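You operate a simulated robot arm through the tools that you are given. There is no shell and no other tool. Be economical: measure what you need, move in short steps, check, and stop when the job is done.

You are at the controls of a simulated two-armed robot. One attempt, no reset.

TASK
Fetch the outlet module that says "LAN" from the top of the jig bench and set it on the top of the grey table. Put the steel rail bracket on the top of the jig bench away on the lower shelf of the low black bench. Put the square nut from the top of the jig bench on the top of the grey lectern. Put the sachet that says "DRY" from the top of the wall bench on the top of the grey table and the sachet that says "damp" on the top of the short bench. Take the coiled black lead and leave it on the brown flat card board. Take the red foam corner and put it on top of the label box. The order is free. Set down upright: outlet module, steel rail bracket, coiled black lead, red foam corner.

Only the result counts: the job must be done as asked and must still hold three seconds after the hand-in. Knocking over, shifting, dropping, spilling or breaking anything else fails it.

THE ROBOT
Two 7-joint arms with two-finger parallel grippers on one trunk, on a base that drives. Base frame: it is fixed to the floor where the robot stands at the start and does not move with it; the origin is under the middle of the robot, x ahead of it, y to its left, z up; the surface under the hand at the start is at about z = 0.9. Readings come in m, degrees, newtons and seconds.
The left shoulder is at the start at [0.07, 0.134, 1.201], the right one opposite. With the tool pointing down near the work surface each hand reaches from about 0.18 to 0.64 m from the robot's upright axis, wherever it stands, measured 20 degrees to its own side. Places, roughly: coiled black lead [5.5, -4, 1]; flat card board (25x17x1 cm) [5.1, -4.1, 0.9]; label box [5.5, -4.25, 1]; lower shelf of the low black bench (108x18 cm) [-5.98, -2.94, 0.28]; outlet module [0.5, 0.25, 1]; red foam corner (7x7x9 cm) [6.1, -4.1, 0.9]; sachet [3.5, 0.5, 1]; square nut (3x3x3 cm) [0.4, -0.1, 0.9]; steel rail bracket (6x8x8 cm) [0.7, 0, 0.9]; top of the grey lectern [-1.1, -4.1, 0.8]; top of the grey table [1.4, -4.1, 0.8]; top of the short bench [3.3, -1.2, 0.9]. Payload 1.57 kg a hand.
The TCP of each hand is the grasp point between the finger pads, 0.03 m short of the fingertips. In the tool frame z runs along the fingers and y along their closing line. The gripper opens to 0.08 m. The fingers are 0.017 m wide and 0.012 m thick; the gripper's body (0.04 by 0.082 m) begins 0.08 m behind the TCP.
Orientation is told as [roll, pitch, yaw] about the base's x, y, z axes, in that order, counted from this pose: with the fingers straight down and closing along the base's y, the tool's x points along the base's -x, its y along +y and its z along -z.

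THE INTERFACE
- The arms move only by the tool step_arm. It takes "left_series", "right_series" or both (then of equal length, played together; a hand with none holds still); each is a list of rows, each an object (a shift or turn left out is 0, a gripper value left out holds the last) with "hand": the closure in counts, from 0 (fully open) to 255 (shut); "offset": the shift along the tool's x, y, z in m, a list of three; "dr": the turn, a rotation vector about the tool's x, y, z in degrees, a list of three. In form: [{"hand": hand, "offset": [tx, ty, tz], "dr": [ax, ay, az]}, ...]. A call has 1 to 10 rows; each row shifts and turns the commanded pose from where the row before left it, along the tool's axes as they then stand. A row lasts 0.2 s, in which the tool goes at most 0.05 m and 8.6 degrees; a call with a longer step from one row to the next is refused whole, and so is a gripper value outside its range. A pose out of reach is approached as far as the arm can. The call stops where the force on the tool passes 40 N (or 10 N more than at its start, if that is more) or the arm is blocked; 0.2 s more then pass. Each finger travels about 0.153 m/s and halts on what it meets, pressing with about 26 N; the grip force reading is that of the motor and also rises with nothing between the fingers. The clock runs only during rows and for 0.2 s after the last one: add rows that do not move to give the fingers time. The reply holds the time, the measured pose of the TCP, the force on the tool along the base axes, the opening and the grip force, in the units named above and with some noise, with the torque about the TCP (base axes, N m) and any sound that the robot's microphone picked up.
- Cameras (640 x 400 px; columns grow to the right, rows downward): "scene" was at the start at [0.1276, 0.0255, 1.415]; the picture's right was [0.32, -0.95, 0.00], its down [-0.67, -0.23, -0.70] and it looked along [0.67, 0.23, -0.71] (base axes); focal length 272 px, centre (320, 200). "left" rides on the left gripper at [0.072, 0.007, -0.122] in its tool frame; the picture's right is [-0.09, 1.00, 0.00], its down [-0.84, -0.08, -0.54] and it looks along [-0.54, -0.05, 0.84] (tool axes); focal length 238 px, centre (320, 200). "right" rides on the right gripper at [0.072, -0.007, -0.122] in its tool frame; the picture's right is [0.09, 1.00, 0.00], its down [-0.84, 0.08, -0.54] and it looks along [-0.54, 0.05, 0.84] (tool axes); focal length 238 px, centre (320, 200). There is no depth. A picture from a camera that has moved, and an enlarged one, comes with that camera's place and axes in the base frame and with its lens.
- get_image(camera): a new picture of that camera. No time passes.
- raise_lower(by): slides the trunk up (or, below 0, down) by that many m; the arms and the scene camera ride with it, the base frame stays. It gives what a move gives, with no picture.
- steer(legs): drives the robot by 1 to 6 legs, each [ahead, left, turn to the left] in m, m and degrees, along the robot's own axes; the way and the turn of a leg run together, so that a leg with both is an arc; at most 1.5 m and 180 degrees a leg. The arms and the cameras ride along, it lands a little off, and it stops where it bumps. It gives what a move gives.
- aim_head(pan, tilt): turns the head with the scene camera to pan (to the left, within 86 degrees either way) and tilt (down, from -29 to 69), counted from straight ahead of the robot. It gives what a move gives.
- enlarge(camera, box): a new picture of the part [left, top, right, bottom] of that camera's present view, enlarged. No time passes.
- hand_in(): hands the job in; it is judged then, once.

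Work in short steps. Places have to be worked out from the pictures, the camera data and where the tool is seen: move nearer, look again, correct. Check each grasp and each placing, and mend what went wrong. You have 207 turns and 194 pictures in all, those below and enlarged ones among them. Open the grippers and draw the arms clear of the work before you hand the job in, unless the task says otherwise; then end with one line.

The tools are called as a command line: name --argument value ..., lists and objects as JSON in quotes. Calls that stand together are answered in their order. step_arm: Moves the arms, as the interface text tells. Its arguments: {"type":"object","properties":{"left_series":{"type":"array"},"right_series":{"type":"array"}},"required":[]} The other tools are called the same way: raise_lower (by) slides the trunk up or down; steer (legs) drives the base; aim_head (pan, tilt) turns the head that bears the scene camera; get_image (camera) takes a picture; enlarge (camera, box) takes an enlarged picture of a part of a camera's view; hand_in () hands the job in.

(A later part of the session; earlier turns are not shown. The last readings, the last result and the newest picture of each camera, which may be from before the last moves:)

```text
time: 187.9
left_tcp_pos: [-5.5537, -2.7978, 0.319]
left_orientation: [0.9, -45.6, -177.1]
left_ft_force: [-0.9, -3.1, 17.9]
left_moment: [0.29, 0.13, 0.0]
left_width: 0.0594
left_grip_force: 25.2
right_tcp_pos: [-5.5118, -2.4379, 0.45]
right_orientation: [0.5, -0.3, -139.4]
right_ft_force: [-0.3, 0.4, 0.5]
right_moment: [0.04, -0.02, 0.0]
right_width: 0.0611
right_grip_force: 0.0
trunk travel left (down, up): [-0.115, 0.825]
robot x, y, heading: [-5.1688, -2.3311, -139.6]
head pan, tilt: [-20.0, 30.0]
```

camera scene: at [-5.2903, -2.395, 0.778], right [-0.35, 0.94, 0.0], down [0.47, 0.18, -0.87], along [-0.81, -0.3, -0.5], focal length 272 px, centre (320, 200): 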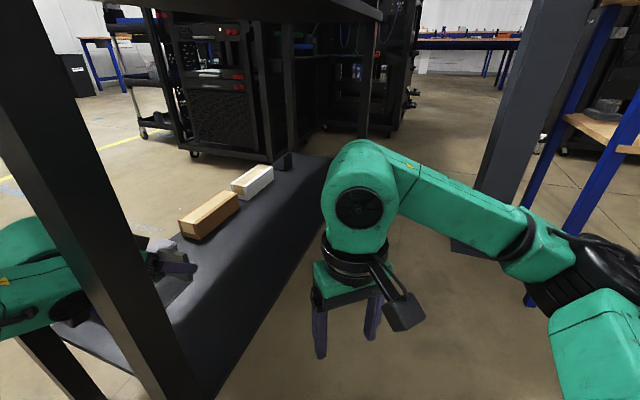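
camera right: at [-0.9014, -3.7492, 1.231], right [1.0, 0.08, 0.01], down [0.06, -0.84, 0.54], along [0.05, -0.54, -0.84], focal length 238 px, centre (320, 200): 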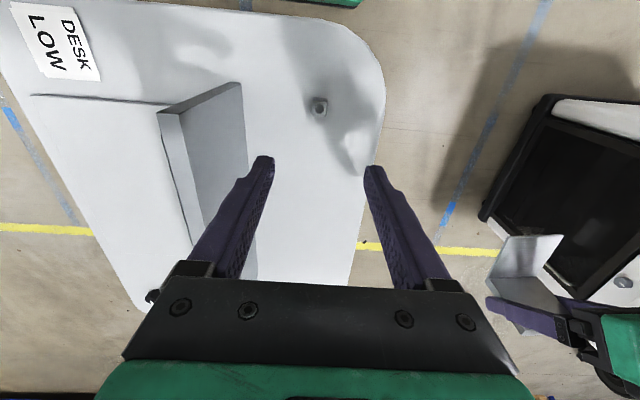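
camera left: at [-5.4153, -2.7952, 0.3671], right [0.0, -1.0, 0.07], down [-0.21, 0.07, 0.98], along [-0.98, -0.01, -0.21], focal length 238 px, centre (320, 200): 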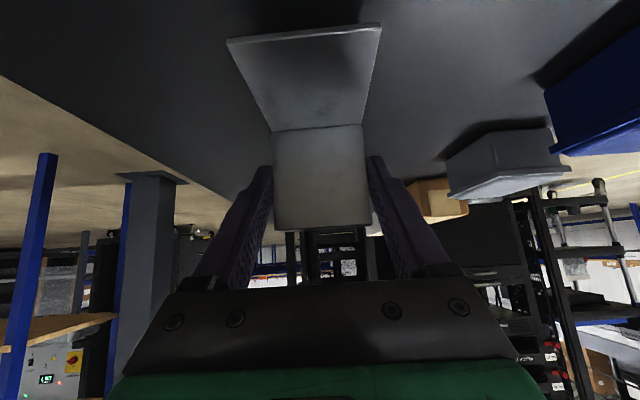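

Contact with the shelf (18 N). Open and retreat along the finger axis.

step_arm --left_series '[{"hand": 0}, {"hand": 0}, {"hand": 0}, {"offset": [0, 0, -0.03]}, {"offset": [0, 0, -0.03]}, {"offset": [0, 0, -0.03]}, {}]'

get_image --camera "left"

```text
time: 189.5
left_tcp_pos: [-5.4883, -2.793, 0.3783]
left_orientation: [0.5, -45.2, -176.9]
left_ft_force: [0.9, -0.1, 0.3]
left_moment: [0.0, 0.02, 0.01]
left_width: 0.08
left_grip_force: 0.0
right_tcp_pos: [-5.5121, -2.4387, 0.4472]
right_orientation: [0.4, -0.1, -139.4]
right_ft_force: [-0.2, 0.3, -0.3]
right_moment: [-0.02, 0.01, -0.01]
right_width: 0.0611
right_grip_force: 0.1
trunk travel left (down, up): [-0.115, 0.825]
robot x, y, heading: [-5.1671, -2.3296, -139.4]
head pan, tilt: [-20.0, 30.0]
```

```text
129 pictures are left
camera left: at [-5.351, -2.791, 0.4134], right [0.0, -1.0, 0.07], down [-0.21, 0.07, 0.98], along [-0.98, -0.01, -0.21], focal length 238 px, centre (320, 200)
```

left: 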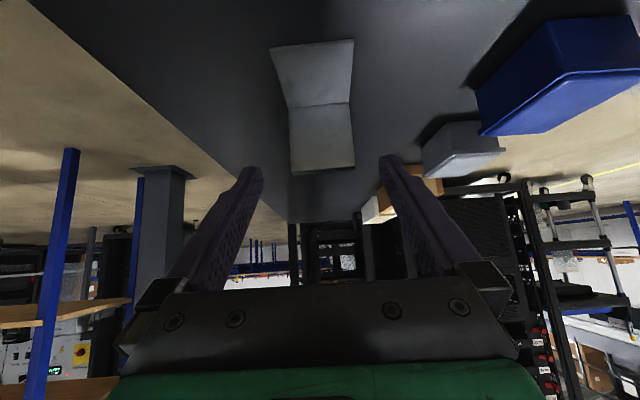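

The bracket stands upright on the shelf. Drive straight out, then raise the trunk in the open.

steer --legs '[[-0.129, 0.11, 0], [-0.13, 0.111, 0], [-0.25, 0.21, 0], [0, 0, 139.5]]'

raise_lower --by 0.4

raise_lower --by 0.26

```text
time: 199.6
left_tcp_pos: [-3.9589, -2.1784, 0.3788]
left_orientation: [0.5, -45.2, -37.0]
left_ft_force: [-0.4, 0.7, 0.8]
left_moment: [-0.02, 0.0, 0.02]
left_width: 0.0799
left_grip_force: 0.0
right_tcp_pos: [-4.1685, -2.4633, 0.4485]
right_orientation: [0.4, -0.1, 0.7]
right_ft_force: [0.3, -0.4, 0.7]
right_moment: [-0.01, 0.04, 0.0]
right_width: 0.0612
right_grip_force: 0.0
trunk travel left (down, up): [-0.115, 0.825]
robot x, y, heading: [-4.4996, -2.3272, 0.4]
head pan, tilt: [-20.0, 30.0]
```

```text
time: 203.4
left_tcp_pos: [-3.9581, -2.1767, 0.7778]
left_orientation: [0.5, -45.2, -36.9]
left_ft_force: [0.1, 0.0, -0.5]
left_moment: [-0.01, -0.02, 0.02]
left_width: 0.0799
left_grip_force: 0.1
right_tcp_pos: [-4.1675, -2.4645, 0.8482]
right_orientation: [0.5, -0.1, 0.6]
right_ft_force: [-0.3, -1.0, -0.2]
right_moment: [0.01, 0.01, -0.01]
right_width: 0.0612
right_grip_force: 0.0
trunk travel left (down, up): [-0.515, 0.425]
robot x, y, heading: [-4.5049, -2.3263, 0.2]
head pan, tilt: [-20.0, 30.0]
```

```text
time: 206.1
left_tcp_pos: [-3.9575, -2.1771, 1.0377]
left_orientation: [0.5, -45.3, -36.9]
left_ft_force: [-0.1, 0.1, -0.6]
left_moment: [0.01, 0.02, 0.0]
left_width: 0.0801
left_grip_force: 0.0
right_tcp_pos: [-4.1682, -2.4627, 1.1076]
right_orientation: [0.5, 0.0, 0.6]
right_ft_force: [0.6, 0.4, -0.1]
right_moment: [0.03, 0.02, 0.03]
right_width: 0.061
right_grip_force: 0.0
trunk travel left (down, up): [-0.775, 0.165]
robot x, y, heading: [-4.5002, -2.3283, 0.5]
head pan, tilt: [-20.0, 30.0]
```

Restore the left hand to straight down, then drive back to the jig bench front for the LAN module.

step_arm --left_series '[{"dr": [0, 7.5, 0]}, {"dr": [0, 7.5, 0]}, {"dr": [0, 7.5, 0]}, {"dr": [0, 7.5, 0]}, {"dr": [0, 7.5, 0]}, {"dr": [0, 7.7, 0]}, {"dr": [0, 0, -8.5]}, {"dr": [0, 0, -8.5]}, {"dr": [0, 0, -8.5]}, {"dr": [0, 0, -8.5]}]'

steer --legs '[[0, 1.05, 0], [1.5, 0, 0], [1.5, 0, 0], [1.05, 0, 0], [0, 1.18, 0]]'

aim_head --pan 10 --tilt 40

get_image --camera "scene"

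```text
time: 208.3
left_tcp_pos: [-3.9734, -2.1626, 1.0422]
left_orientation: [0.3, -0.1, -2.4]
left_ft_force: [0.1, 0.2, 0.2]
left_moment: [0.0, -0.01, 0.01]
left_width: 0.0798
left_grip_force: 0.0
left hand out of reach, approached as far as the arm can: row 1, 6
right_tcp_pos: [-4.1676, -2.4634, 1.109]
right_orientation: [0.4, -0.1, 0.5]
right_ft_force: [-0.4, -0.2, 0.5]
right_moment: [0.0, -0.06, -0.01]
right_width: 0.0612
right_grip_force: 0.0
trunk travel left (down, up): [-0.775, 0.165]
robot x, y, heading: [-4.5051, -2.3261, 0.5]
head pan, tilt: [-20.0, 30.0]
```

```text
time: 238.2
left_tcp_pos: [0.0261, 0.1469, 1.0422]
left_orientation: [0.2, -0.2, -2.0]
left_ft_force: [-0.5, -0.4, -0.5]
left_moment: [-0.01, 0.04, 0.0]
left_width: 0.0799
left_grip_force: 0.1
right_tcp_pos: [-0.167, -0.1534, 1.1067]
right_orientation: [0.4, -0.1, 1.2]
right_ft_force: [-1.2, -0.2, 0.0]
right_moment: [-0.01, -0.01, 0.04]
right_width: 0.061
right_grip_force: 0.1
trunk travel left (down, up): [-0.775, 0.165]
robot x, y, heading: [-0.5011, -0.0189, 0.9]
head pan, tilt: [-20.0, 30.0]
```

```text
time: 239.2
left_tcp_pos: [0.0251, 0.1486, 1.042]
left_orientation: [0.3, -0.2, -2.0]
left_ft_force: [-0.7, -0.4, 0.3]
left_moment: [0.0, 0.0, 0.0]
left_width: 0.0801
left_grip_force: 0.1
right_tcp_pos: [-0.1667, -0.1537, 1.1084]
right_orientation: [0.3, 0.0, 1.2]
right_ft_force: [0.1, -0.4, 0.1]
right_moment: [0.01, 0.0, 0.02]
right_width: 0.0614
right_grip_force: 0.0
trunk travel left (down, up): [-0.775, 0.165]
robot x, y, heading: [-0.499, -0.0153, 0.9]
head pan, tilt: [10.0, 40.0]
```

```text
128 pictures are left
camera scene: at [-0.3682, -0.0035, 1.4227], right [0.19, -0.98, 0.0], down [-0.63, -0.12, -0.77], along [0.75, 0.15, -0.64], focal length 272 px, centre (320, 200)
```

scene: 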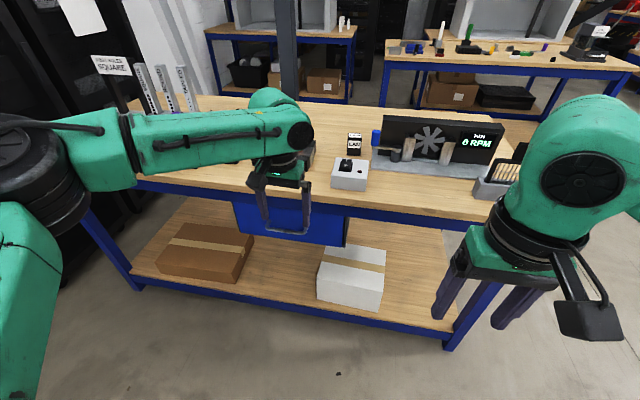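

Raise the left hand, yaw to +7°, and drive to the bench so the LAN module is ahead-left.

step_arm --left_series '[{"offset": [0.02, 0, -0.045], "dr": [0, 0, -8.5]}, {"offset": [0.02, 0, -0.045]}, {}]'

steer --legs '[[0.55, -0.08, 0]]'

get_image --camera "left"

```text
time: 240.0
left_tcp_pos: [-0.0145, 0.147, 1.1306]
left_orientation: [0.4, -0.1, 6.7]
left_ft_force: [0.7, -0.5, 0.3]
left_moment: [0.03, -0.03, -0.01]
left_width: 0.0799
left_grip_force: 0.0
right_tcp_pos: [-0.1658, -0.1531, 1.1074]
right_orientation: [0.4, 0.0, 1.2]
right_ft_force: [0.4, 0.4, -1.2]
right_moment: [-0.04, 0.02, 0.0]
right_width: 0.0615
right_grip_force: 0.1
trunk travel left (down, up): [-0.775, 0.165]
robot x, y, heading: [-0.5034, -0.0208, 0.8]
head pan, tilt: [10.0, 40.0]
```

```text
time: 243.2
left_tcp_pos: [0.5396, 0.0742, 1.1321]
left_orientation: [0.2, -0.3, 6.2]
left_ft_force: [-0.2, 0.3, 0.8]
left_moment: [0.0, -0.02, 0.01]
left_width: 0.0802
left_grip_force: 0.1
right_tcp_pos: [0.3869, -0.2263, 1.1078]
right_orientation: [0.5, -0.2, 0.9]
right_ft_force: [0.2, 0.2, 0.3]
right_moment: [0.0, -0.01, -0.02]
right_width: 0.0611
right_grip_force: 0.0
trunk travel left (down, up): [-0.775, 0.165]
robot x, y, heading: [0.055, -0.0909, 0.8]
head pan, tilt: [10.0, 40.0]
```

```text
127 pictures are left
camera left: at [0.4683, 0.0721, 1.2534], right [-0.02, 1.0, 0.01], down [0.84, 0.01, 0.55], along [0.55, 0.01, -0.84], focal length 238 px, centre (320, 200)
```

left: 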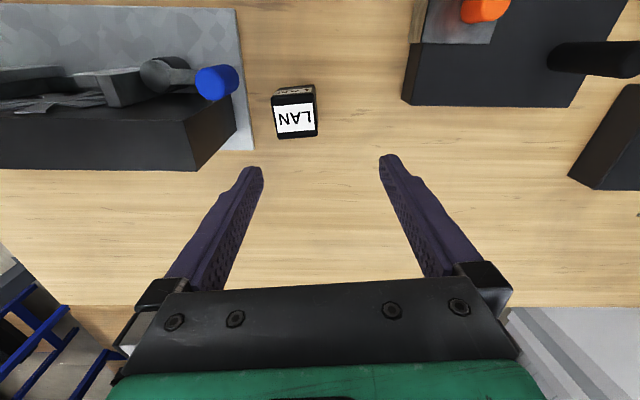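

LAN module centre ≈(0.542, 0.045). Shift -y by 2.9 cm with fingers pre-closed to ~6.6 cm (to clear the blue knob), and descend most of the way.

step_arm --left_series '[{"offset": [0, -0.029, 0], "hand": 40}, {"offset": [0, 0, 0.045]}, {"offset": [0, 0, 0.045]}, {"offset": [0, 0, 0.02]}, {}]'

get_image --camera "left"

```text
time: 244.4
left_tcp_pos: [0.5444, 0.0468, 1.0192]
left_orientation: [0.4, -0.2, 6.3]
left_ft_force: [0.5, -1.4, 0.3]
left_moment: [0.01, 0.0, 0.0]
left_width: 0.0675
left_grip_force: 0.0
right_tcp_pos: [0.3889, -0.2265, 1.1075]
right_orientation: [0.4, -0.2, 0.9]
right_ft_force: [-0.3, 0.3, -0.3]
right_moment: [0.0, 0.0, 0.01]
right_width: 0.0613
right_grip_force: 0.0
trunk travel left (down, up): [-0.775, 0.165]
robot x, y, heading: [0.0497, -0.0896, 0.8]
head pan, tilt: [10.0, 40.0]
```

```text
126 pictures are left
camera left: at [0.4729, 0.0443, 1.1415], right [-0.02, 1.0, 0.01], down [0.84, 0.01, 0.55], along [0.55, 0.01, -0.84], focal length 238 px, centre (320, 200)
```

left: 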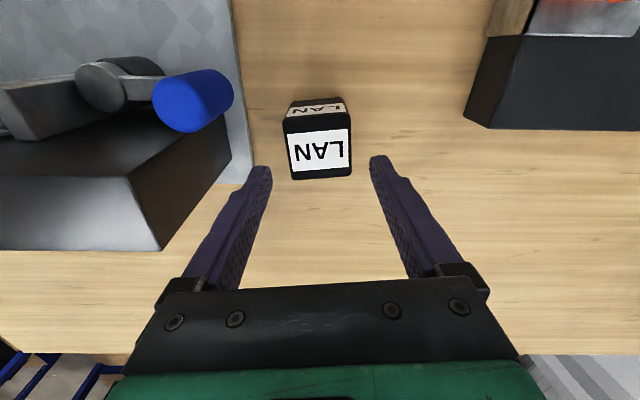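

Centred. Add 4° yaw, descend to z≈0.94, close and lift.

step_arm --left_series '[{"offset": [-0.001, -0.002, 0.035], "dr": [0, 0, -4]}, {"offset": [0, 0, 0.03]}, {"offset": [0, 0, 0.014]}, {}, {"hand": 255}, {"hand": 255}, {"hand": 255}, {"offset": [0, 0, -0.03]}, {"offset": [0, 0, -0.03]}, {}]'

get_image --camera "left"

```text
time: 246.6
left_tcp_pos: [0.5362, 0.0531, 1.0062]
left_orientation: [0.3, -0.2, 10.3]
left_ft_force: [0.5, 0.2, -1.4]
left_moment: [-0.01, -0.03, 0.01]
left_width: 0.0496
left_grip_force: 25.9
left hand out of reach, approached as far as the arm can: row 2, 3
right_tcp_pos: [0.3883, -0.2258, 1.1086]
right_orientation: [0.4, -0.1, 0.9]
right_ft_force: [-0.2, -1.2, -0.4]
right_moment: [0.0, 0.01, 0.0]
right_width: 0.0611
right_grip_force: 0.2
trunk travel left (down, up): [-0.775, 0.165]
robot x, y, heading: [0.0508, -0.09, 0.9]
head pan, tilt: [10.0, 40.0]
```

```text
125 pictures are left
camera left: at [0.4645, 0.046, 1.129], right [-0.09, 1.0, 0.0], down [0.84, 0.07, 0.55], along [0.54, 0.05, -0.84], focal length 238 px, centre (320, 200)
```

left: 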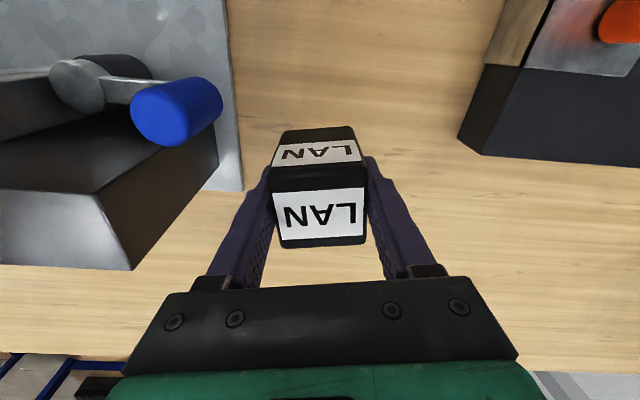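

LAN module held (5.0 cm wide; grip TCP is ~0.046 above its bottom). Raise and retract it, then back off and circle toward the aisle for the wall bench.

step_arm --left_series '[{"offset": [0.02, 0, -0.045]}, {"offset": [0.03, 0, -0.04]}, {"offset": [0.03, 0, -0.03]}, {"offset": [0.02, 0, 0]}, {}]'

steer --legs '[[-0.5, 0, 0], [0, 0, 179.2], [0, 1.19, 0], [-1.0, 0, 0], [-0.97, 0, 0]]'

aim_head --pan -86 --tilt 20

get_image --camera "scene"

```text
time: 247.8
left_tcp_pos: [0.4384, 0.0346, 1.1226]
left_orientation: [0.3, -0.2, 10.3]
left_ft_force: [0.5, 0.2, -0.5]
left_moment: [0.02, 0.0, 0.01]
left_width: 0.0494
left_grip_force: 25.9
right_tcp_pos: [0.3887, -0.2265, 1.1068]
right_orientation: [0.4, -0.1, 0.9]
right_ft_force: [-0.7, 1.2, 0.6]
right_moment: [0.01, -0.01, -0.04]
right_width: 0.0616
right_grip_force: 0.1
trunk travel left (down, up): [-0.775, 0.165]
robot x, y, heading: [0.0497, -0.0928, 1.0]
head pan, tilt: [10.0, 40.0]
```

```text
time: 273.2
left_tcp_pos: [1.1337, -1.4033, 1.1218]
left_orientation: [0.3, -0.2, -170.2]
left_ft_force: [-0.4, 0.4, -0.1]
left_moment: [-0.04, 0.03, -0.01]
left_width: 0.0497
left_grip_force: 25.9
right_tcp_pos: [1.1866, -1.144, 1.108]
right_orientation: [0.4, -0.1, -179.6]
right_ft_force: [0.3, -0.5, 0.1]
right_moment: [-0.01, -0.04, -0.06]
right_width: 0.0613
right_grip_force: 0.0
trunk travel left (down, up): [-0.775, 0.165]
robot x, y, heading: [1.5203, -1.2821, -179.9]
head pan, tilt: [10.0, 40.0]
```

```text
time: 274.9
left_tcp_pos: [1.134, -1.4049, 1.1224]
left_orientation: [0.3, -0.3, -170.2]
left_ft_force: [-0.1, 0.0, -0.5]
left_moment: [-0.02, 0.0, 0.0]
left_width: 0.0494
left_grip_force: 26.2
right_tcp_pos: [1.186, -1.1446, 1.1078]
right_orientation: [0.5, -0.1, -179.6]
right_ft_force: [-0.2, 0.2, 0.0]
right_moment: [0.0, -0.01, -0.03]
right_width: 0.0613
right_grip_force: 0.1
trunk travel left (down, up): [-0.775, 0.165]
robot x, y, heading: [1.522, -1.2839, -180.0]
head pan, tilt: [-85.9, 20.0]
```

```text
124 pictures are left
camera scene: at [1.4638, -1.1908, 1.4541], right [1.0, 0.08, 0.0], down [0.03, -0.34, -0.94], along [-0.07, 0.94, -0.34], focal length 272 px, centre (320, 200)
```

scene: 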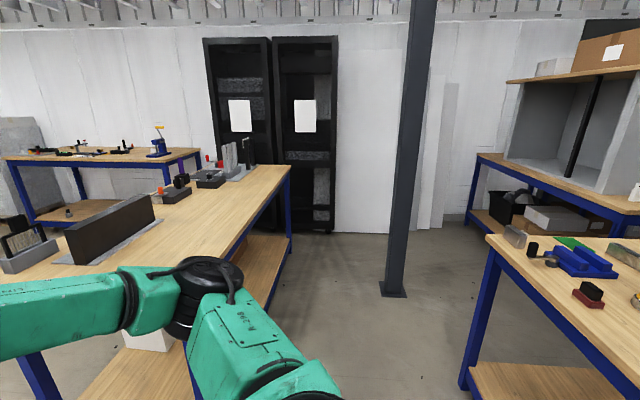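

The area in front of the wall bench is tight, and I need to be certain which one is the "short bench". Turn here to face +x and survey with raised trunk view.

steer --legs '[[0, 0, 180]]'

aim_head --pan 0 --tilt 20

get_image --camera "scene"

aim_head --pan 50 --tilt 20

get_image --camera "scene"

aim_head --pan -50 --tilt 20

get_image --camera "scene"

```text
time: 282.7
left_tcp_pos: [1.9031, -1.1493, 1.1218]
left_orientation: [0.3, -0.3, 11.5]
left_ft_force: [1.1, 0.9, -1.8]
left_moment: [0.05, -0.02, 0.02]
left_width: 0.0495
left_grip_force: 26.0
right_tcp_pos: [1.8585, -1.4113, 1.1072]
right_orientation: [0.3, 0.0, 2.1]
right_ft_force: [-0.6, -0.4, -0.1]
right_moment: [-0.03, 0.01, 0.0]
right_width: 0.0611
right_grip_force: 0.0
trunk travel left (down, up): [-0.775, 0.165]
robot x, y, heading: [1.5178, -1.279, 1.8]
head pan, tilt: [-85.9, 20.0]
```

```text
time: 284.3
left_tcp_pos: [1.9033, -1.1511, 1.1222]
left_orientation: [0.3, -0.3, 11.5]
left_ft_force: [-0.3, 0.0, -1.0]
left_moment: [-0.01, 0.01, -0.03]
left_width: 0.0496
left_grip_force: 26.0
right_tcp_pos: [1.8599, -1.4105, 1.1079]
right_orientation: [0.4, -0.1, 2.1]
right_ft_force: [0.6, -0.8, -0.3]
right_moment: [-0.04, 0.03, 0.01]
right_width: 0.0615
right_grip_force: 0.0
trunk travel left (down, up): [-0.775, 0.165]
robot x, y, heading: [1.5196, -1.285, 1.9]
head pan, tilt: [0.0, 20.0]
```

```text
123 pictures are left
camera scene: at [1.6649, -1.2785, 1.4541], right [0.03, -1.0, 0.0], down [-0.34, -0.01, -0.94], along [0.94, 0.03, -0.34], focal length 272 px, centre (320, 200)
```

scene: 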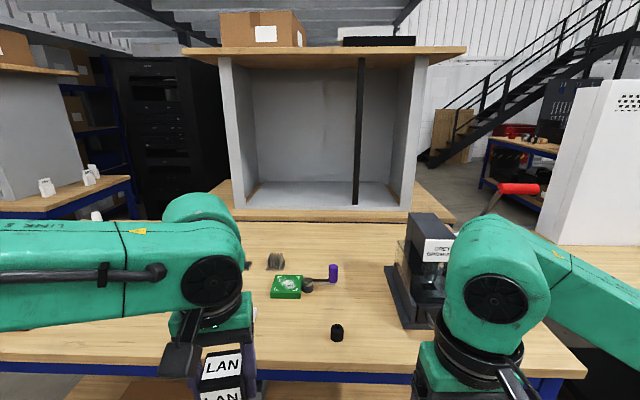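

```text
time: 285.5
left_tcp_pos: [1.9034, -1.1502, 1.1229]
left_orientation: [0.2, -0.2, 11.5]
left_ft_force: [0.4, 0.5, -2.0]
left_moment: [0.03, -0.02, -0.01]
left_width: 0.0494
left_grip_force: 25.6
right_tcp_pos: [1.8589, -1.4105, 1.1082]
right_orientation: [0.4, -0.1, 2.1]
right_ft_force: [-0.1, -0.8, 0.7]
right_moment: [0.01, 0.04, -0.02]
right_width: 0.0614
right_grip_force: 0.2
trunk travel left (down, up): [-0.775, 0.165]
robot x, y, heading: [1.5197, -1.281, 1.8]
head pan, tilt: [50.0, 20.0]
```

```text
122 pictures are left
camera scene: at [1.6292, -1.2083, 1.4541], right [0.79, -0.62, 0.0], down [-0.21, -0.27, -0.94], along [0.58, 0.74, -0.34], focal length 272 px, centre (320, 200)
```

scene: 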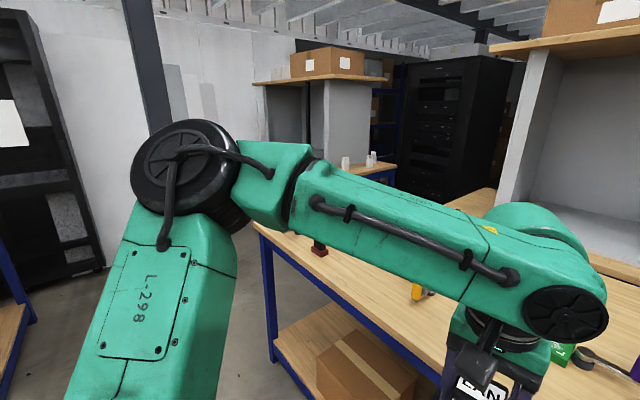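

```text
time: 287.2
left_tcp_pos: [1.9036, -1.1499, 1.1219]
left_orientation: [0.2, -0.3, 11.5]
left_ft_force: [-1.0, -0.3, -0.6]
left_moment: [0.0, -0.04, -0.01]
left_width: 0.0497
left_grip_force: 25.9
right_tcp_pos: [1.8582, -1.4103, 1.108]
right_orientation: [0.3, -0.1, 2.2]
right_ft_force: [-0.7, 0.1, -0.9]
right_moment: [0.03, -0.01, 0.04]
right_width: 0.0613
right_grip_force: 0.0
trunk travel left (down, up): [-0.775, 0.165]
robot x, y, heading: [1.5194, -1.2866, 1.9]
head pan, tilt: [-50.0, 20.0]
```

```text
121 pictures are left
camera scene: at [1.6341, -1.3508, 1.4541], right [-0.74, -0.67, 0.0], down [-0.23, 0.25, -0.94], along [0.63, -0.7, -0.34], focal length 272 px, centre (320, 200)
```

scene: 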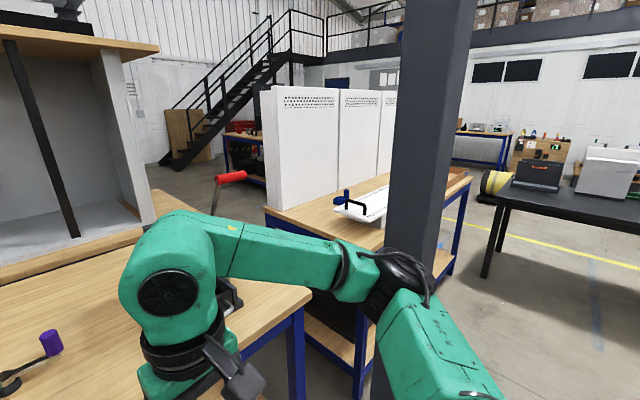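

The sachets stand at about (3.24,0.49) and (3.45,0.39) on the wall bench; the short bench is the one with the cabinet behind the tool bench (front edge x≈2.93, y from -0.6 to -1.94). Passing the pillar is tight for the elbows (~0.45 m out), so I test whether extending the hands forward narrows the arms.

step_arm --left_series '[{"offset": [-0.03, 0.02, -0.02]}, {"offset": [-0.03, 0.02, -0.02]}, {"offset": [-0.03, 0.02, 0]}, {"offset": [-0.03, 0.02, 0]}, {}]' --right_series '[{"offset": [-0.03, -0.02, -0.02]}, {"offset": [-0.03, -0.02, -0.02]}, {"offset": [-0.03, -0.02, 0]}, {"offset": [-0.03, -0.02, 0]}, {}]'

aim_head --pan 50 --tilt 20

get_image --camera "scene"

```text
time: 288.4
left_tcp_pos: [2.0038, -1.0474, 1.1623]
left_orientation: [0.4, -0.3, 11.5]
left_ft_force: [0.2, 0.1, -0.8]
left_moment: [0.03, -0.05, 0.02]
left_width: 0.0495
left_grip_force: 26.3
right_tcp_pos: [1.9804, -1.487, 1.1476]
right_orientation: [0.3, -0.2, 2.2]
right_ft_force: [0.2, 0.4, 0.2]
right_moment: [0.0, -0.02, -0.03]
right_width: 0.0612
right_grip_force: 0.1
trunk travel left (down, up): [-0.775, 0.165]
robot x, y, heading: [1.5225, -1.2845, 1.9]
head pan, tilt: [-50.0, 20.0]
```

```text
time: 290.2
left_tcp_pos: [2.0053, -1.0483, 1.163]
left_orientation: [0.3, -0.3, 11.4]
left_ft_force: [-0.1, 1.0, -0.5]
left_moment: [0.01, 0.01, 0.02]
left_width: 0.0498
left_grip_force: 26.2
right_tcp_pos: [1.9803, -1.4875, 1.1458]
right_orientation: [0.4, -0.1, 2.2]
right_ft_force: [0.1, 0.7, -0.2]
right_moment: [-0.01, 0.0, -0.03]
right_width: 0.0613
right_grip_force: 0.0
trunk travel left (down, up): [-0.775, 0.165]
robot x, y, heading: [1.5214, -1.2833, 1.9]
head pan, tilt: [50.0, 20.0]
```

```text
120 pictures are left
camera scene: at [1.6293, -1.2082, 1.4541], right [0.79, -0.62, 0.0], down [-0.21, -0.27, -0.94], along [0.58, 0.74, -0.34], focal length 272 px, centre (320, 200)
```

scene: 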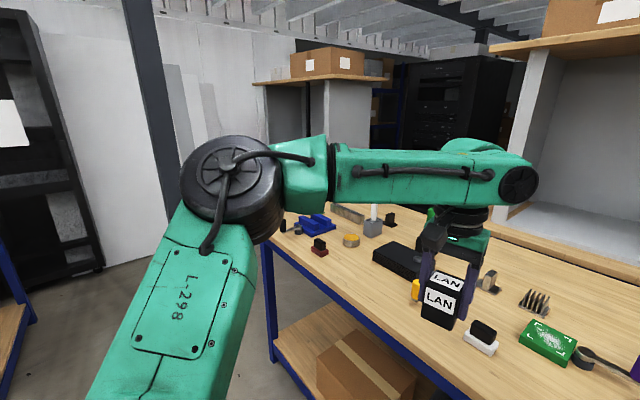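

Slightly narrower. Turn back to face -x and slide north up the aisle to y≈1.2, then check clearances.

steer --legs '[[0, 0, 178.1], [0.03, -1.5, 0], [0, -0.98, 0]]'

aim_head --pan 86 --tilt 15

get_image --camera "scene"

aim_head --pan -80 --tilt 15

get_image --camera "scene"

```text
refused: leg 2 is longer than a leg can be; nothing moved
```

```text
time: 291.2
left_tcp_pos: [2.0052, -1.0481, 1.162]
left_orientation: [0.3, -0.3, 11.5]
left_ft_force: [0.3, 0.1, -1.7]
left_moment: [0.01, -0.01, 0.02]
left_width: 0.0498
left_grip_force: 26.4
right_tcp_pos: [1.981, -1.4868, 1.1458]
right_orientation: [0.4, -0.1, 2.1]
right_ft_force: [-0.1, 1.0, 0.2]
right_moment: [0.03, -0.04, -0.02]
right_width: 0.0613
right_grip_force: 0.2
trunk travel left (down, up): [-0.775, 0.165]
robot x, y, heading: [1.5203, -1.2841, 1.9]
head pan, tilt: [85.9, 15.0]
```

```text
119 pictures are left
camera scene: at [1.5754, -1.1882, 1.4622], right [1.0, -0.04, 0.0], down [-0.01, -0.26, -0.97], along [0.04, 0.97, -0.26], focal length 272 px, centre (320, 200)
```

scene: 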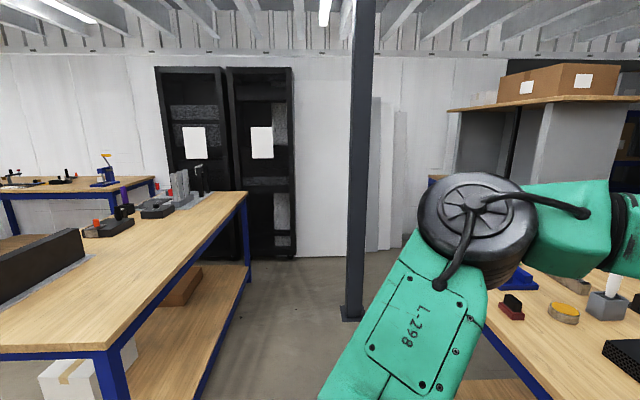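

```text
time: 293.8
left_tcp_pos: [2.0054, -1.0485, 1.1625]
left_orientation: [0.3, -0.3, 11.5]
left_ft_force: [0.0, 0.0, -2.0]
left_moment: [-0.01, 0.0, 0.02]
left_width: 0.0492
left_grip_force: 26.0
right_tcp_pos: [1.9807, -1.4878, 1.147]
right_orientation: [0.4, -0.1, 2.1]
right_ft_force: [-0.1, 0.4, -1.1]
right_moment: [-0.01, -0.03, -0.04]
right_width: 0.0614
right_grip_force: 0.1
trunk travel left (down, up): [-0.775, 0.165]
robot x, y, heading: [1.5193, -1.2837, 2.1]
head pan, tilt: [-80.0, 15.0]
```

```text
118 pictures are left
camera scene: at [1.5913, -1.3729, 1.4623], right [-0.98, -0.21, 0.0], down [-0.05, 0.25, -0.97], along [0.2, -0.94, -0.26], focal length 272 px, centre (320, 200)
```

scene: 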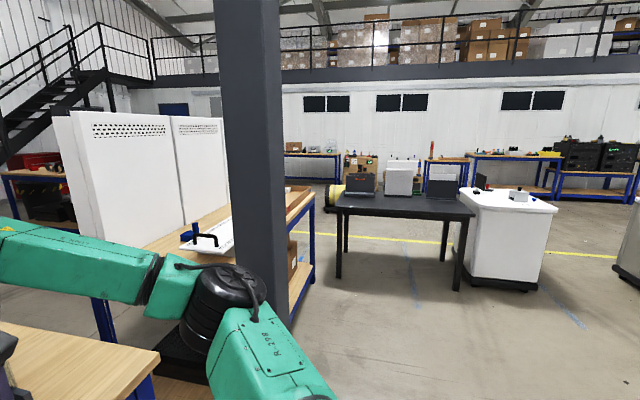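

Leg slightly too long. Redo: turn back to 180°, slide north with arms forward, then look.

steer --legs '[[0, 0, 177.9], [0, -1.48, 0], [0.05, -1.02, 0]]'

aim_head --pan 86 --tilt 15

get_image --camera "scene"

aim_head --pan -80 --tilt 15

get_image --camera "scene"

```text
time: 312.5
left_tcp_pos: [1.0143, 0.8727, 1.1609]
left_orientation: [-1.6, -0.4, -169.7]
left_ft_force: [0.4, 0.2, -0.9]
left_moment: [0.01, 0.01, 0.01]
left_width: 0.0496
left_grip_force: 25.6
right_tcp_pos: [1.0477, 1.3083, 1.156]
right_orientation: [-1.5, -0.4, -178.5]
right_ft_force: [-0.7, -0.2, 0.5]
right_moment: [0.02, 0.01, -0.02]
right_width: 0.0611
right_grip_force: 0.0
trunk travel left (down, up): [-0.775, 0.165]
robot x, y, heading: [1.495, 1.1294, -179.5]
head pan, tilt: [-80.0, 15.0]
stopped in leg 3: the robot was blocked; the commanded pose is now the measured one
```

```text
time: 315.0
left_tcp_pos: [1.0113, 0.8716, 1.1588]
left_orientation: [-1.8, -0.3, -170.0]
left_ft_force: [-1.0, 0.3, -1.9]
left_moment: [-0.02, 0.02, -0.02]
left_width: 0.0495
left_grip_force: 25.9
right_tcp_pos: [1.047, 1.3089, 1.1542]
right_orientation: [-1.5, -0.4, -178.9]
right_ft_force: [0.0, 0.0, 0.2]
right_moment: [0.03, 0.03, 0.02]
right_width: 0.0612
right_grip_force: 0.1
trunk travel left (down, up): [-0.775, 0.165]
robot x, y, heading: [1.4928, 1.1291, -179.6]
head pan, tilt: [85.9, 15.0]
```

```text
117 pictures are left
camera scene: at [1.4486, 0.9912, 1.4589], right [-1.0, 0.06, 0.01], down [0.01, 0.29, -0.96], along [-0.06, -0.96, -0.29], focal length 272 px, centre (320, 200)
```

scene: 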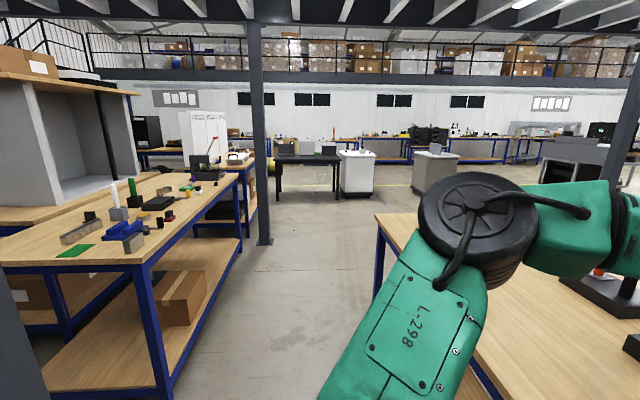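

```text
time: 317.6
left_tcp_pos: [1.0104, 0.873, 1.1573]
left_orientation: [-1.7, -0.3, -169.9]
left_ft_force: [0.2, 0.5, -1.2]
left_moment: [-0.03, -0.02, 0.01]
left_width: 0.0497
left_grip_force: 26.1
right_tcp_pos: [1.0458, 1.3091, 1.1544]
right_orientation: [-1.6, -0.2, -179.0]
right_ft_force: [-0.5, 0.1, 0.4]
right_moment: [-0.01, 0.04, -0.01]
right_width: 0.0611
right_grip_force: 0.0
trunk travel left (down, up): [-0.775, 0.165]
robot x, y, heading: [1.4944, 1.1279, -179.6]
head pan, tilt: [-80.0, 15.0]
```

```text
116 pictures are left
camera scene: at [1.4364, 1.1759, 1.4649], right [0.98, 0.18, 0.0], down [0.04, -0.22, -0.97], along [-0.18, 0.96, -0.23], focal length 272 px, centre (320, 200)
```

scene: 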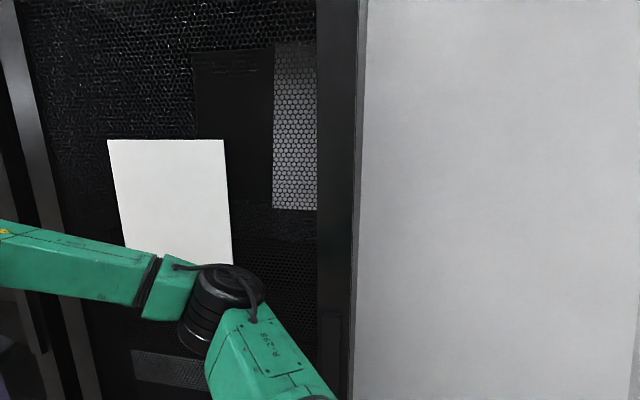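

The right elbow is blocked by the rack on the north side, so that route is out. Instead: come back south to y≈0.26, face south there, and slide east through the gap between pillar and tool bench with arms above the bench.

steer --legs '[[0, 0.86, 0], [0.02, 0, 0], [0, 0, 89.6]]'

aim_head --pan 80 --tilt 35

get_image --camera "scene"

```text
time: 326.3
left_tcp_pos: [1.686, -0.2285, 1.1628]
left_orientation: [0.3, -0.3, -81.4]
left_ft_force: [0.3, -0.3, -1.0]
left_moment: [0.01, 0.0, 0.03]
left_width: 0.0496
left_grip_force: 26.4
right_tcp_pos: [1.2518, -0.1836, 1.1443]
right_orientation: [0.5, 0.0, -90.3]
right_ft_force: [0.8, 1.1, 0.2]
right_moment: [0.02, 0.01, -0.02]
right_width: 0.0611
right_grip_force: 0.1
trunk travel left (down, up): [-0.775, 0.165]
robot x, y, heading: [1.4776, 0.2667, -90.7]
head pan, tilt: [-80.0, 15.0]
```

```text
time: 328.8
left_tcp_pos: [1.6867, -0.2284, 1.1624]
left_orientation: [0.3, -0.2, -81.4]
left_ft_force: [-0.7, 0.3, -1.0]
left_moment: [0.03, 0.04, 0.02]
left_width: 0.0495
left_grip_force: 25.5
right_tcp_pos: [1.253, -0.183, 1.1447]
right_orientation: [0.3, 0.1, -90.4]
right_ft_force: [-0.4, -0.1, 0.7]
right_moment: [-0.03, 0.0, 0.01]
right_width: 0.0613
right_grip_force: 0.1
trunk travel left (down, up): [-0.775, 0.165]
robot x, y, heading: [1.4781, 0.2671, -90.8]
head pan, tilt: [80.0, 35.0]
```

```text
115 pictures are left
camera scene: at [1.5627, 0.1988, 1.4303], right [-0.19, -0.98, 0.0], down [-0.56, 0.11, -0.82], along [0.8, -0.16, -0.57], focal length 272 px, centre (320, 200)
```

scene: 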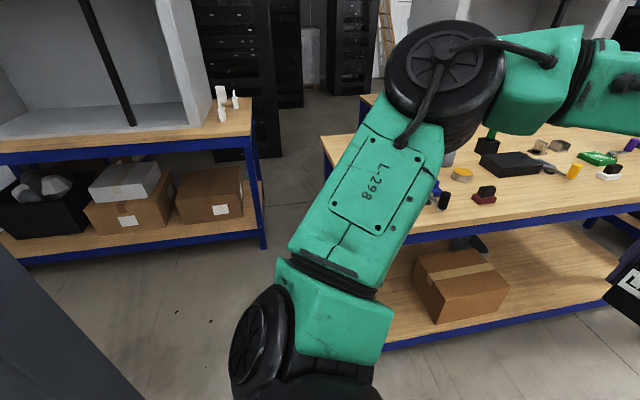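

Very helpful view. Enlarge the sachet area and the gap region.

enlarge --camera "scene" --box '[190, 75, 270, 135]'

enlarge --camera "scene" --box '[190, 40, 430, 260]'

```text
6.67 times, centred on (230, 105) of scene
camera zoom: at [1.5627, 0.1988, 1.4303], right [-0.19, -0.98, 0.0], down [-0.56, 0.11, -0.82], along [0.8, -0.16, -0.57], focal length 1814 px, centre (920, 833)
```

zoom: 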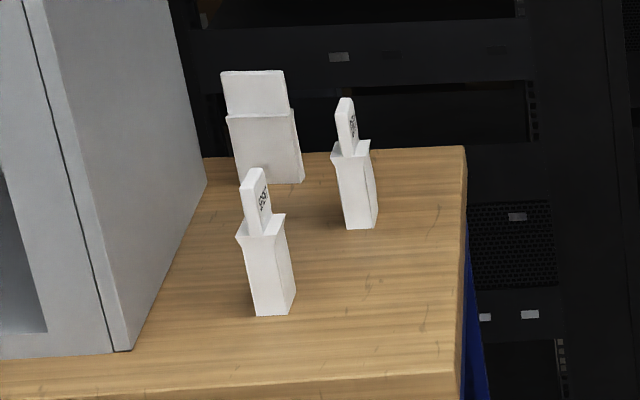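

```text
1.82 times, centred on (310, 150) of scene
camera zoom: at [1.5627, 0.1988, 1.4303], right [-0.19, -0.98, 0.0], down [-0.56, 0.11, -0.82], along [0.8, -0.16, -0.57], focal length 495 px, centre (338, 291)
```

zoom: 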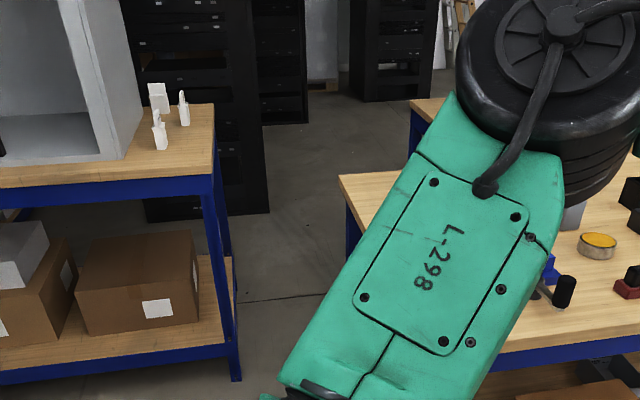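

Key findings: three sachets stand on the right end strip of the wall bench (y 0.29–0.55; x≈3.19, 3.43, 3.62), and the corner gap (≈0.36 m) toward the short bench is too narrow from this side; the free area between the two benches is reachable from the east. So deliver the LAN module to the grey table now, then do the lead/foam, then come to the sachets from the east.

steer --legs '[[1.3, 0, 0], [0, -0.33, 0], [1.4, 0, 0], [0.35, 0, 0]]'

aim_head --pan 0 --tilt 30

get_image --camera "scene"

```text
time: 345.4
left_tcp_pos: [1.3557, -3.2436, 1.163]
left_orientation: [0.2, -0.3, -79.8]
left_ft_force: [-1.0, 0.2, -1.6]
left_moment: [0.01, 0.01, 0.02]
left_width: 0.0497
left_grip_force: 26.1
right_tcp_pos: [0.9208, -3.209, 1.146]
right_orientation: [0.3, -0.1, -89.0]
right_ft_force: [-0.5, 0.3, -1.1]
right_moment: [-0.01, 0.04, 0.01]
right_width: 0.0611
right_grip_force: 0.1
trunk travel left (down, up): [-0.775, 0.165]
robot x, y, heading: [1.1319, -2.7577, -89.3]
head pan, tilt: [80.0, 35.0]
```

```text
time: 347.0
left_tcp_pos: [1.3575, -3.2462, 1.1634]
left_orientation: [0.3, -0.2, -80.0]
left_ft_force: [1.0, -0.1, -1.1]
left_moment: [-0.02, 0.02, 0.02]
left_width: 0.0496
left_grip_force: 26.6
right_tcp_pos: [0.9199, -3.2109, 1.1452]
right_orientation: [0.3, 0.0, -89.0]
right_ft_force: [0.6, -1.1, 0.4]
right_moment: [0.01, -0.01, -0.01]
right_width: 0.0612
right_grip_force: 0.0
trunk travel left (down, up): [-0.775, 0.165]
robot x, y, heading: [1.1315, -2.7544, -89.3]
head pan, tilt: [0.0, 30.0]
```

```text
112 pictures are left
camera scene: at [1.1352, -2.8971, 1.438], right [-1.0, -0.01, 0.0], down [-0.01, 0.5, -0.87], along [0.01, -0.87, -0.5], focal length 272 px, centre (320, 200)
```

scene: 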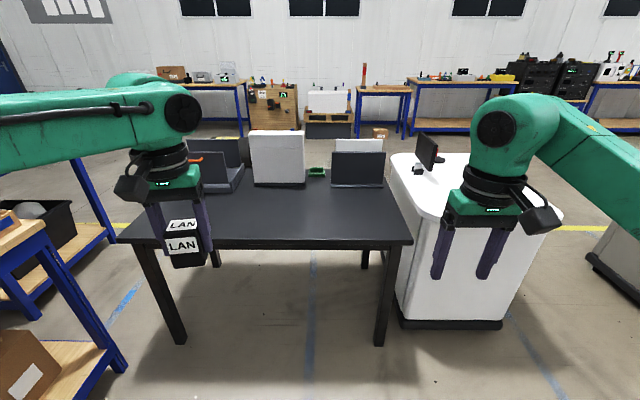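

Front half of the grey table (edge y≈-3.70, x 0.79–1.89) is free. Approach so the LAN module is over (1.4,-3.87).

steer --legs '[[0.63, 0.06, 0]]'

get_image --camera "left"

```text
time: 350.5
left_tcp_pos: [1.4244, -3.8747, 1.163]
left_orientation: [0.3, -0.3, -79.8]
left_ft_force: [0.2, 0.2, -1.5]
left_moment: [-0.01, -0.05, 0.01]
left_width: 0.0496
left_grip_force: 26.3
right_tcp_pos: [0.989, -3.8413, 1.1454]
right_orientation: [0.5, 0.1, -88.8]
right_ft_force: [-0.1, -0.2, 0.0]
right_moment: [-0.01, -0.02, 0.02]
right_width: 0.0615
right_grip_force: 0.0
trunk travel left (down, up): [-0.775, 0.165]
robot x, y, heading: [1.2026, -3.386, -89.2]
head pan, tilt: [0.0, 30.0]
```

```text
111 pictures are left
camera left: at [1.4186, -3.8026, 1.2852], right [1.0, 0.09, 0.01], down [0.07, -0.84, 0.55], along [0.05, -0.54, -0.84], focal length 238 px, centre (320, 200)
```

left: 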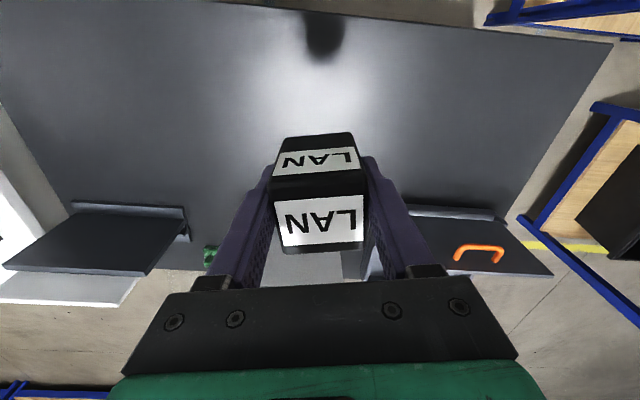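

Table is free beneath. Lower quickly to ~5 cm above the estimated touch height.

step_arm --left_series '[{"offset": [0, 0, 0.049]}, {"offset": [0, 0, 0.049]}, {"offset": [0, 0, 0.049]}, {"offset": [0, 0, 0.049]}, {"offset": [0, 0, 0.049]}, {"offset": [0, 0, 0.02]}, {}]'

get_image --camera "left"

```text
time: 352.1
left_tcp_pos: [1.427, -3.8771, 0.8984]
left_orientation: [0.3, -0.2, -79.8]
left_ft_force: [-0.5, -0.6, -2.1]
left_moment: [0.01, 0.0, -0.01]
left_width: 0.0498
left_grip_force: 26.1
right_tcp_pos: [0.9887, -3.8416, 1.1455]
right_orientation: [0.4, 0.0, -88.8]
right_ft_force: [-0.5, 0.2, -0.9]
right_moment: [0.01, 0.04, -0.01]
right_width: 0.0609
right_grip_force: 0.0
trunk travel left (down, up): [-0.775, 0.165]
robot x, y, heading: [1.1996, -3.3884, -89.3]
head pan, tilt: [0.0, 30.0]
```

```text
110 pictures are left
camera left: at [1.4212, -3.8045, 1.0209], right [1.0, 0.09, 0.01], down [0.07, -0.84, 0.55], along [0.05, -0.54, -0.84], focal length 238 px, centre (320, 200)
```

left: 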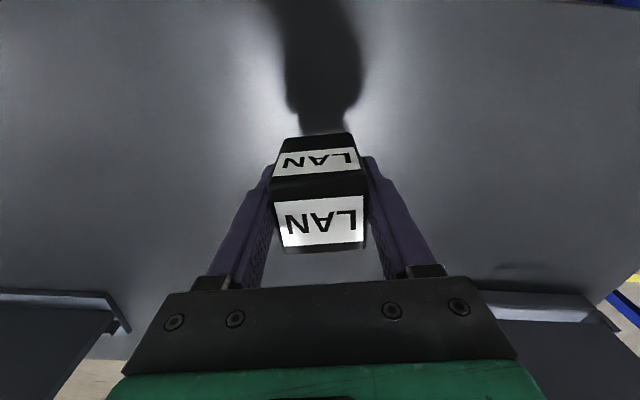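

Now fine steps to contact.

step_arm --left_series '[{"offset": [0, 0, 0.012]}, {"offset": [0, 0, 0.01]}, {"offset": [0, 0, 0.006]}, {"offset": [0, 0, 0.005]}, {"offset": [0, 0, 0.004]}, {"offset": [0, 0, 0.004]}, {"offset": [0, 0, 0.004]}, {}]'

```text
time: 353.9
left_tcp_pos: [1.4325, -3.8667, 0.8631]
left_orientation: [0.2, -0.2, -79.7]
left_ft_force: [-0.1, -0.2, -2.1]
left_moment: [0.01, 0.0, -0.02]
left_width: 0.0496
left_grip_force: 25.9
left hand out of reach, approached as far as the arm can: row 3, 4, 6
right_tcp_pos: [0.9884, -3.8434, 1.145]
right_orientation: [0.4, 0.1, -88.9]
right_ft_force: [0.0, -0.2, -1.1]
right_moment: [-0.01, 0.01, -0.01]
right_width: 0.0613
right_grip_force: 0.0
trunk travel left (down, up): [-0.775, 0.165]
robot x, y, heading: [1.2017, -3.3872, -89.5]
head pan, tilt: [0.0, 30.0]
```

Arm's low limit here; raise the arm 0.12 and lower the trunk 0.12, then continue descending.

step_arm --left_series '[{"offset": [0, 0, -0.04]}, {"offset": [0, 0, -0.04]}, {"offset": [0, 0, -0.04]}, {}]'

raise_lower --by -0.12

step_arm --left_series '[{"offset": [0, 0, 0.004]}, {"offset": [0, 0, 0.004]}, {"offset": [0, 0, 0.004]}, {"offset": [0, 0, 0.003]}, {"offset": [0, 0, 0.003]}, {"offset": [0, 0, 0.003]}, {}]'

```text
time: 354.9
left_tcp_pos: [1.43, -3.8656, 0.9814]
left_orientation: [0.3, -0.2, -79.7]
left_ft_force: [0.4, 0.4, -1.4]
left_moment: [0.01, 0.01, -0.03]
left_width: 0.0497
left_grip_force: 25.9
right_tcp_pos: [0.9887, -3.8421, 1.145]
right_orientation: [0.2, 0.3, -88.8]
right_ft_force: [0.6, -0.3, -0.9]
right_moment: [0.0, -0.02, 0.01]
right_width: 0.0613
right_grip_force: 0.1
trunk travel left (down, up): [-0.775, 0.165]
robot x, y, heading: [1.2029, -3.3871, -89.3]
head pan, tilt: [0.0, 30.0]
```

```text
time: 356.4
left_tcp_pos: [1.4304, -3.8661, 0.8628]
left_orientation: [0.4, -0.2, -79.8]
left_ft_force: [0.0, -0.3, -1.0]
left_moment: [0.02, -0.01, 0.01]
left_width: 0.0497
left_grip_force: 25.9
right_tcp_pos: [0.9879, -3.8426, 1.0256]
right_orientation: [0.5, 0.1, -88.8]
right_ft_force: [0.2, -0.3, -0.3]
right_moment: [-0.03, -0.01, 0.0]
right_width: 0.0613
right_grip_force: 0.0
trunk travel left (down, up): [-0.655, 0.285]
robot x, y, heading: [1.204, -3.3886, -89.4]
head pan, tilt: [0.0, 30.0]
```

```text
time: 358.0
left_tcp_pos: [1.4306, -3.8676, 0.8408]
left_orientation: [0.4, -0.2, -79.7]
left_ft_force: [-0.6, 0.8, -0.5]
left_moment: [0.02, 0.03, 0.01]
left_width: 0.0495
left_grip_force: 25.5
right_tcp_pos: [0.9881, -3.8429, 1.0252]
right_orientation: [0.4, 0.1, -88.9]
right_ft_force: [-0.1, 0.8, 0.1]
right_moment: [-0.02, 0.02, 0.0]
right_width: 0.0612
right_grip_force: 0.1
trunk travel left (down, up): [-0.655, 0.285]
robot x, y, heading: [1.199, -3.3868, -89.3]
head pan, tilt: [0.0, 30.0]
```

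get_image --camera "left"

step_arm --left_series '[{"offset": [0, 0, 0.003]}, {"offset": [0, 0, 0.003]}, {"offset": [0, 0, 0.003]}, {"offset": [0, 0, 0.003]}, {"offset": [0, 0, 0.003]}, {"offset": [0, 0, 0.003]}, {}]'

```text
109 pictures are left
camera left: at [1.4243, -3.7945, 0.9627], right [1.0, 0.09, 0.01], down [0.07, -0.84, 0.55], along [0.05, -0.54, -0.84], focal length 238 px, centre (320, 200)
```

left: 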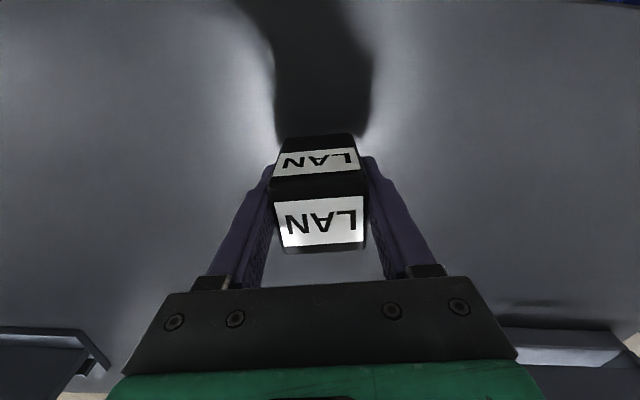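

```text
time: 359.6
left_tcp_pos: [1.4307, -3.8665, 0.8219]
left_orientation: [0.2, -0.2, -79.7]
left_ft_force: [0.1, -0.6, -1.6]
left_moment: [0.03, 0.01, -0.01]
left_width: 0.0494
left_grip_force: 26.4
right_tcp_pos: [0.9873, -3.8424, 1.0251]
right_orientation: [0.3, 0.2, -88.7]
right_ft_force: [-0.5, 0.0, -1.0]
right_moment: [0.01, -0.01, -0.01]
right_width: 0.0615
right_grip_force: 0.1
trunk travel left (down, up): [-0.655, 0.285]
robot x, y, heading: [1.2027, -3.3852, -89.2]
head pan, tilt: [0.0, 30.0]
```

No contact yet; keep going down.

step_arm --left_series '[{"offset": [0, 0, 0.004]}, {"offset": [0, 0, 0.004]}, {"offset": [0, 0, 0.003]}, {"offset": [0, 0, 0.003]}, {"offset": [0, 0, 0.003]}, {"offset": [0, 0, 0.003]}, {"offset": [0, 0, 0.003]}, {"offset": [0, 0, 0.003]}, {}]'

```text
time: 361.6
left_tcp_pos: [1.4291, -3.866, 0.7981]
left_orientation: [0.3, -0.5, -79.8]
left_ft_force: [-0.2, -2.0, 20.5]
left_moment: [-0.17, 0.4, 0.03]
left_width: 0.0497
left_grip_force: 25.4
right_tcp_pos: [0.988, -3.8404, 1.0243]
right_orientation: [0.4, 0.0, -88.8]
right_ft_force: [0.0, -0.8, -0.5]
right_moment: [0.02, -0.02, 0.01]
right_width: 0.0611
right_grip_force: 0.1
trunk travel left (down, up): [-0.655, 0.285]
robot x, y, heading: [1.2003, -3.3834, -89.4]
head pan, tilt: [0.0, 30.0]
```

Contact with ~20 N at z=0.798 (table ≈0.75). Release and lift away.

step_arm --left_series '[{"offset": [0, 0, -0.001]}, {"hand": 0}, {"hand": 0}, {"offset": [0, 0, -0.03]}, {"offset": [0, 0, -0.045]}, {"offset": [0, 0, -0.045]}, {"offset": [0, 0, -0.045]}, {}]'

get_image --camera "left"

```text
time: 363.4
left_tcp_pos: [1.4292, -3.8665, 0.9634]
left_orientation: [0.3, -0.2, -79.8]
left_ft_force: [0.0, -0.3, -0.9]
left_moment: [-0.01, -0.01, 0.01]
left_width: 0.0801
left_grip_force: 0.1
right_tcp_pos: [0.9885, -3.8423, 1.0257]
right_orientation: [0.3, 0.1, -88.8]
right_ft_force: [-0.1, -0.1, -0.8]
right_moment: [0.01, 0.01, 0.02]
right_width: 0.0613
right_grip_force: 0.1
trunk travel left (down, up): [-0.655, 0.285]
robot x, y, heading: [1.2018, -3.3827, -89.2]
head pan, tilt: [0.0, 30.0]
```

```text
108 pictures are left
camera left: at [1.4243, -3.7943, 1.0857], right [1.0, 0.09, 0.0], down [0.07, -0.84, 0.54], along [0.05, -0.54, -0.84], focal length 238 px, centre (320, 200)
```

left: 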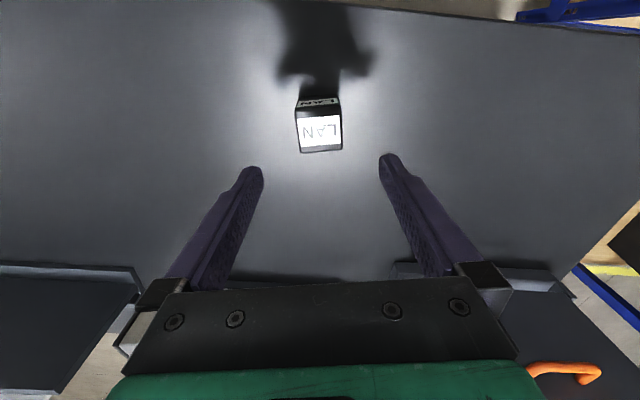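

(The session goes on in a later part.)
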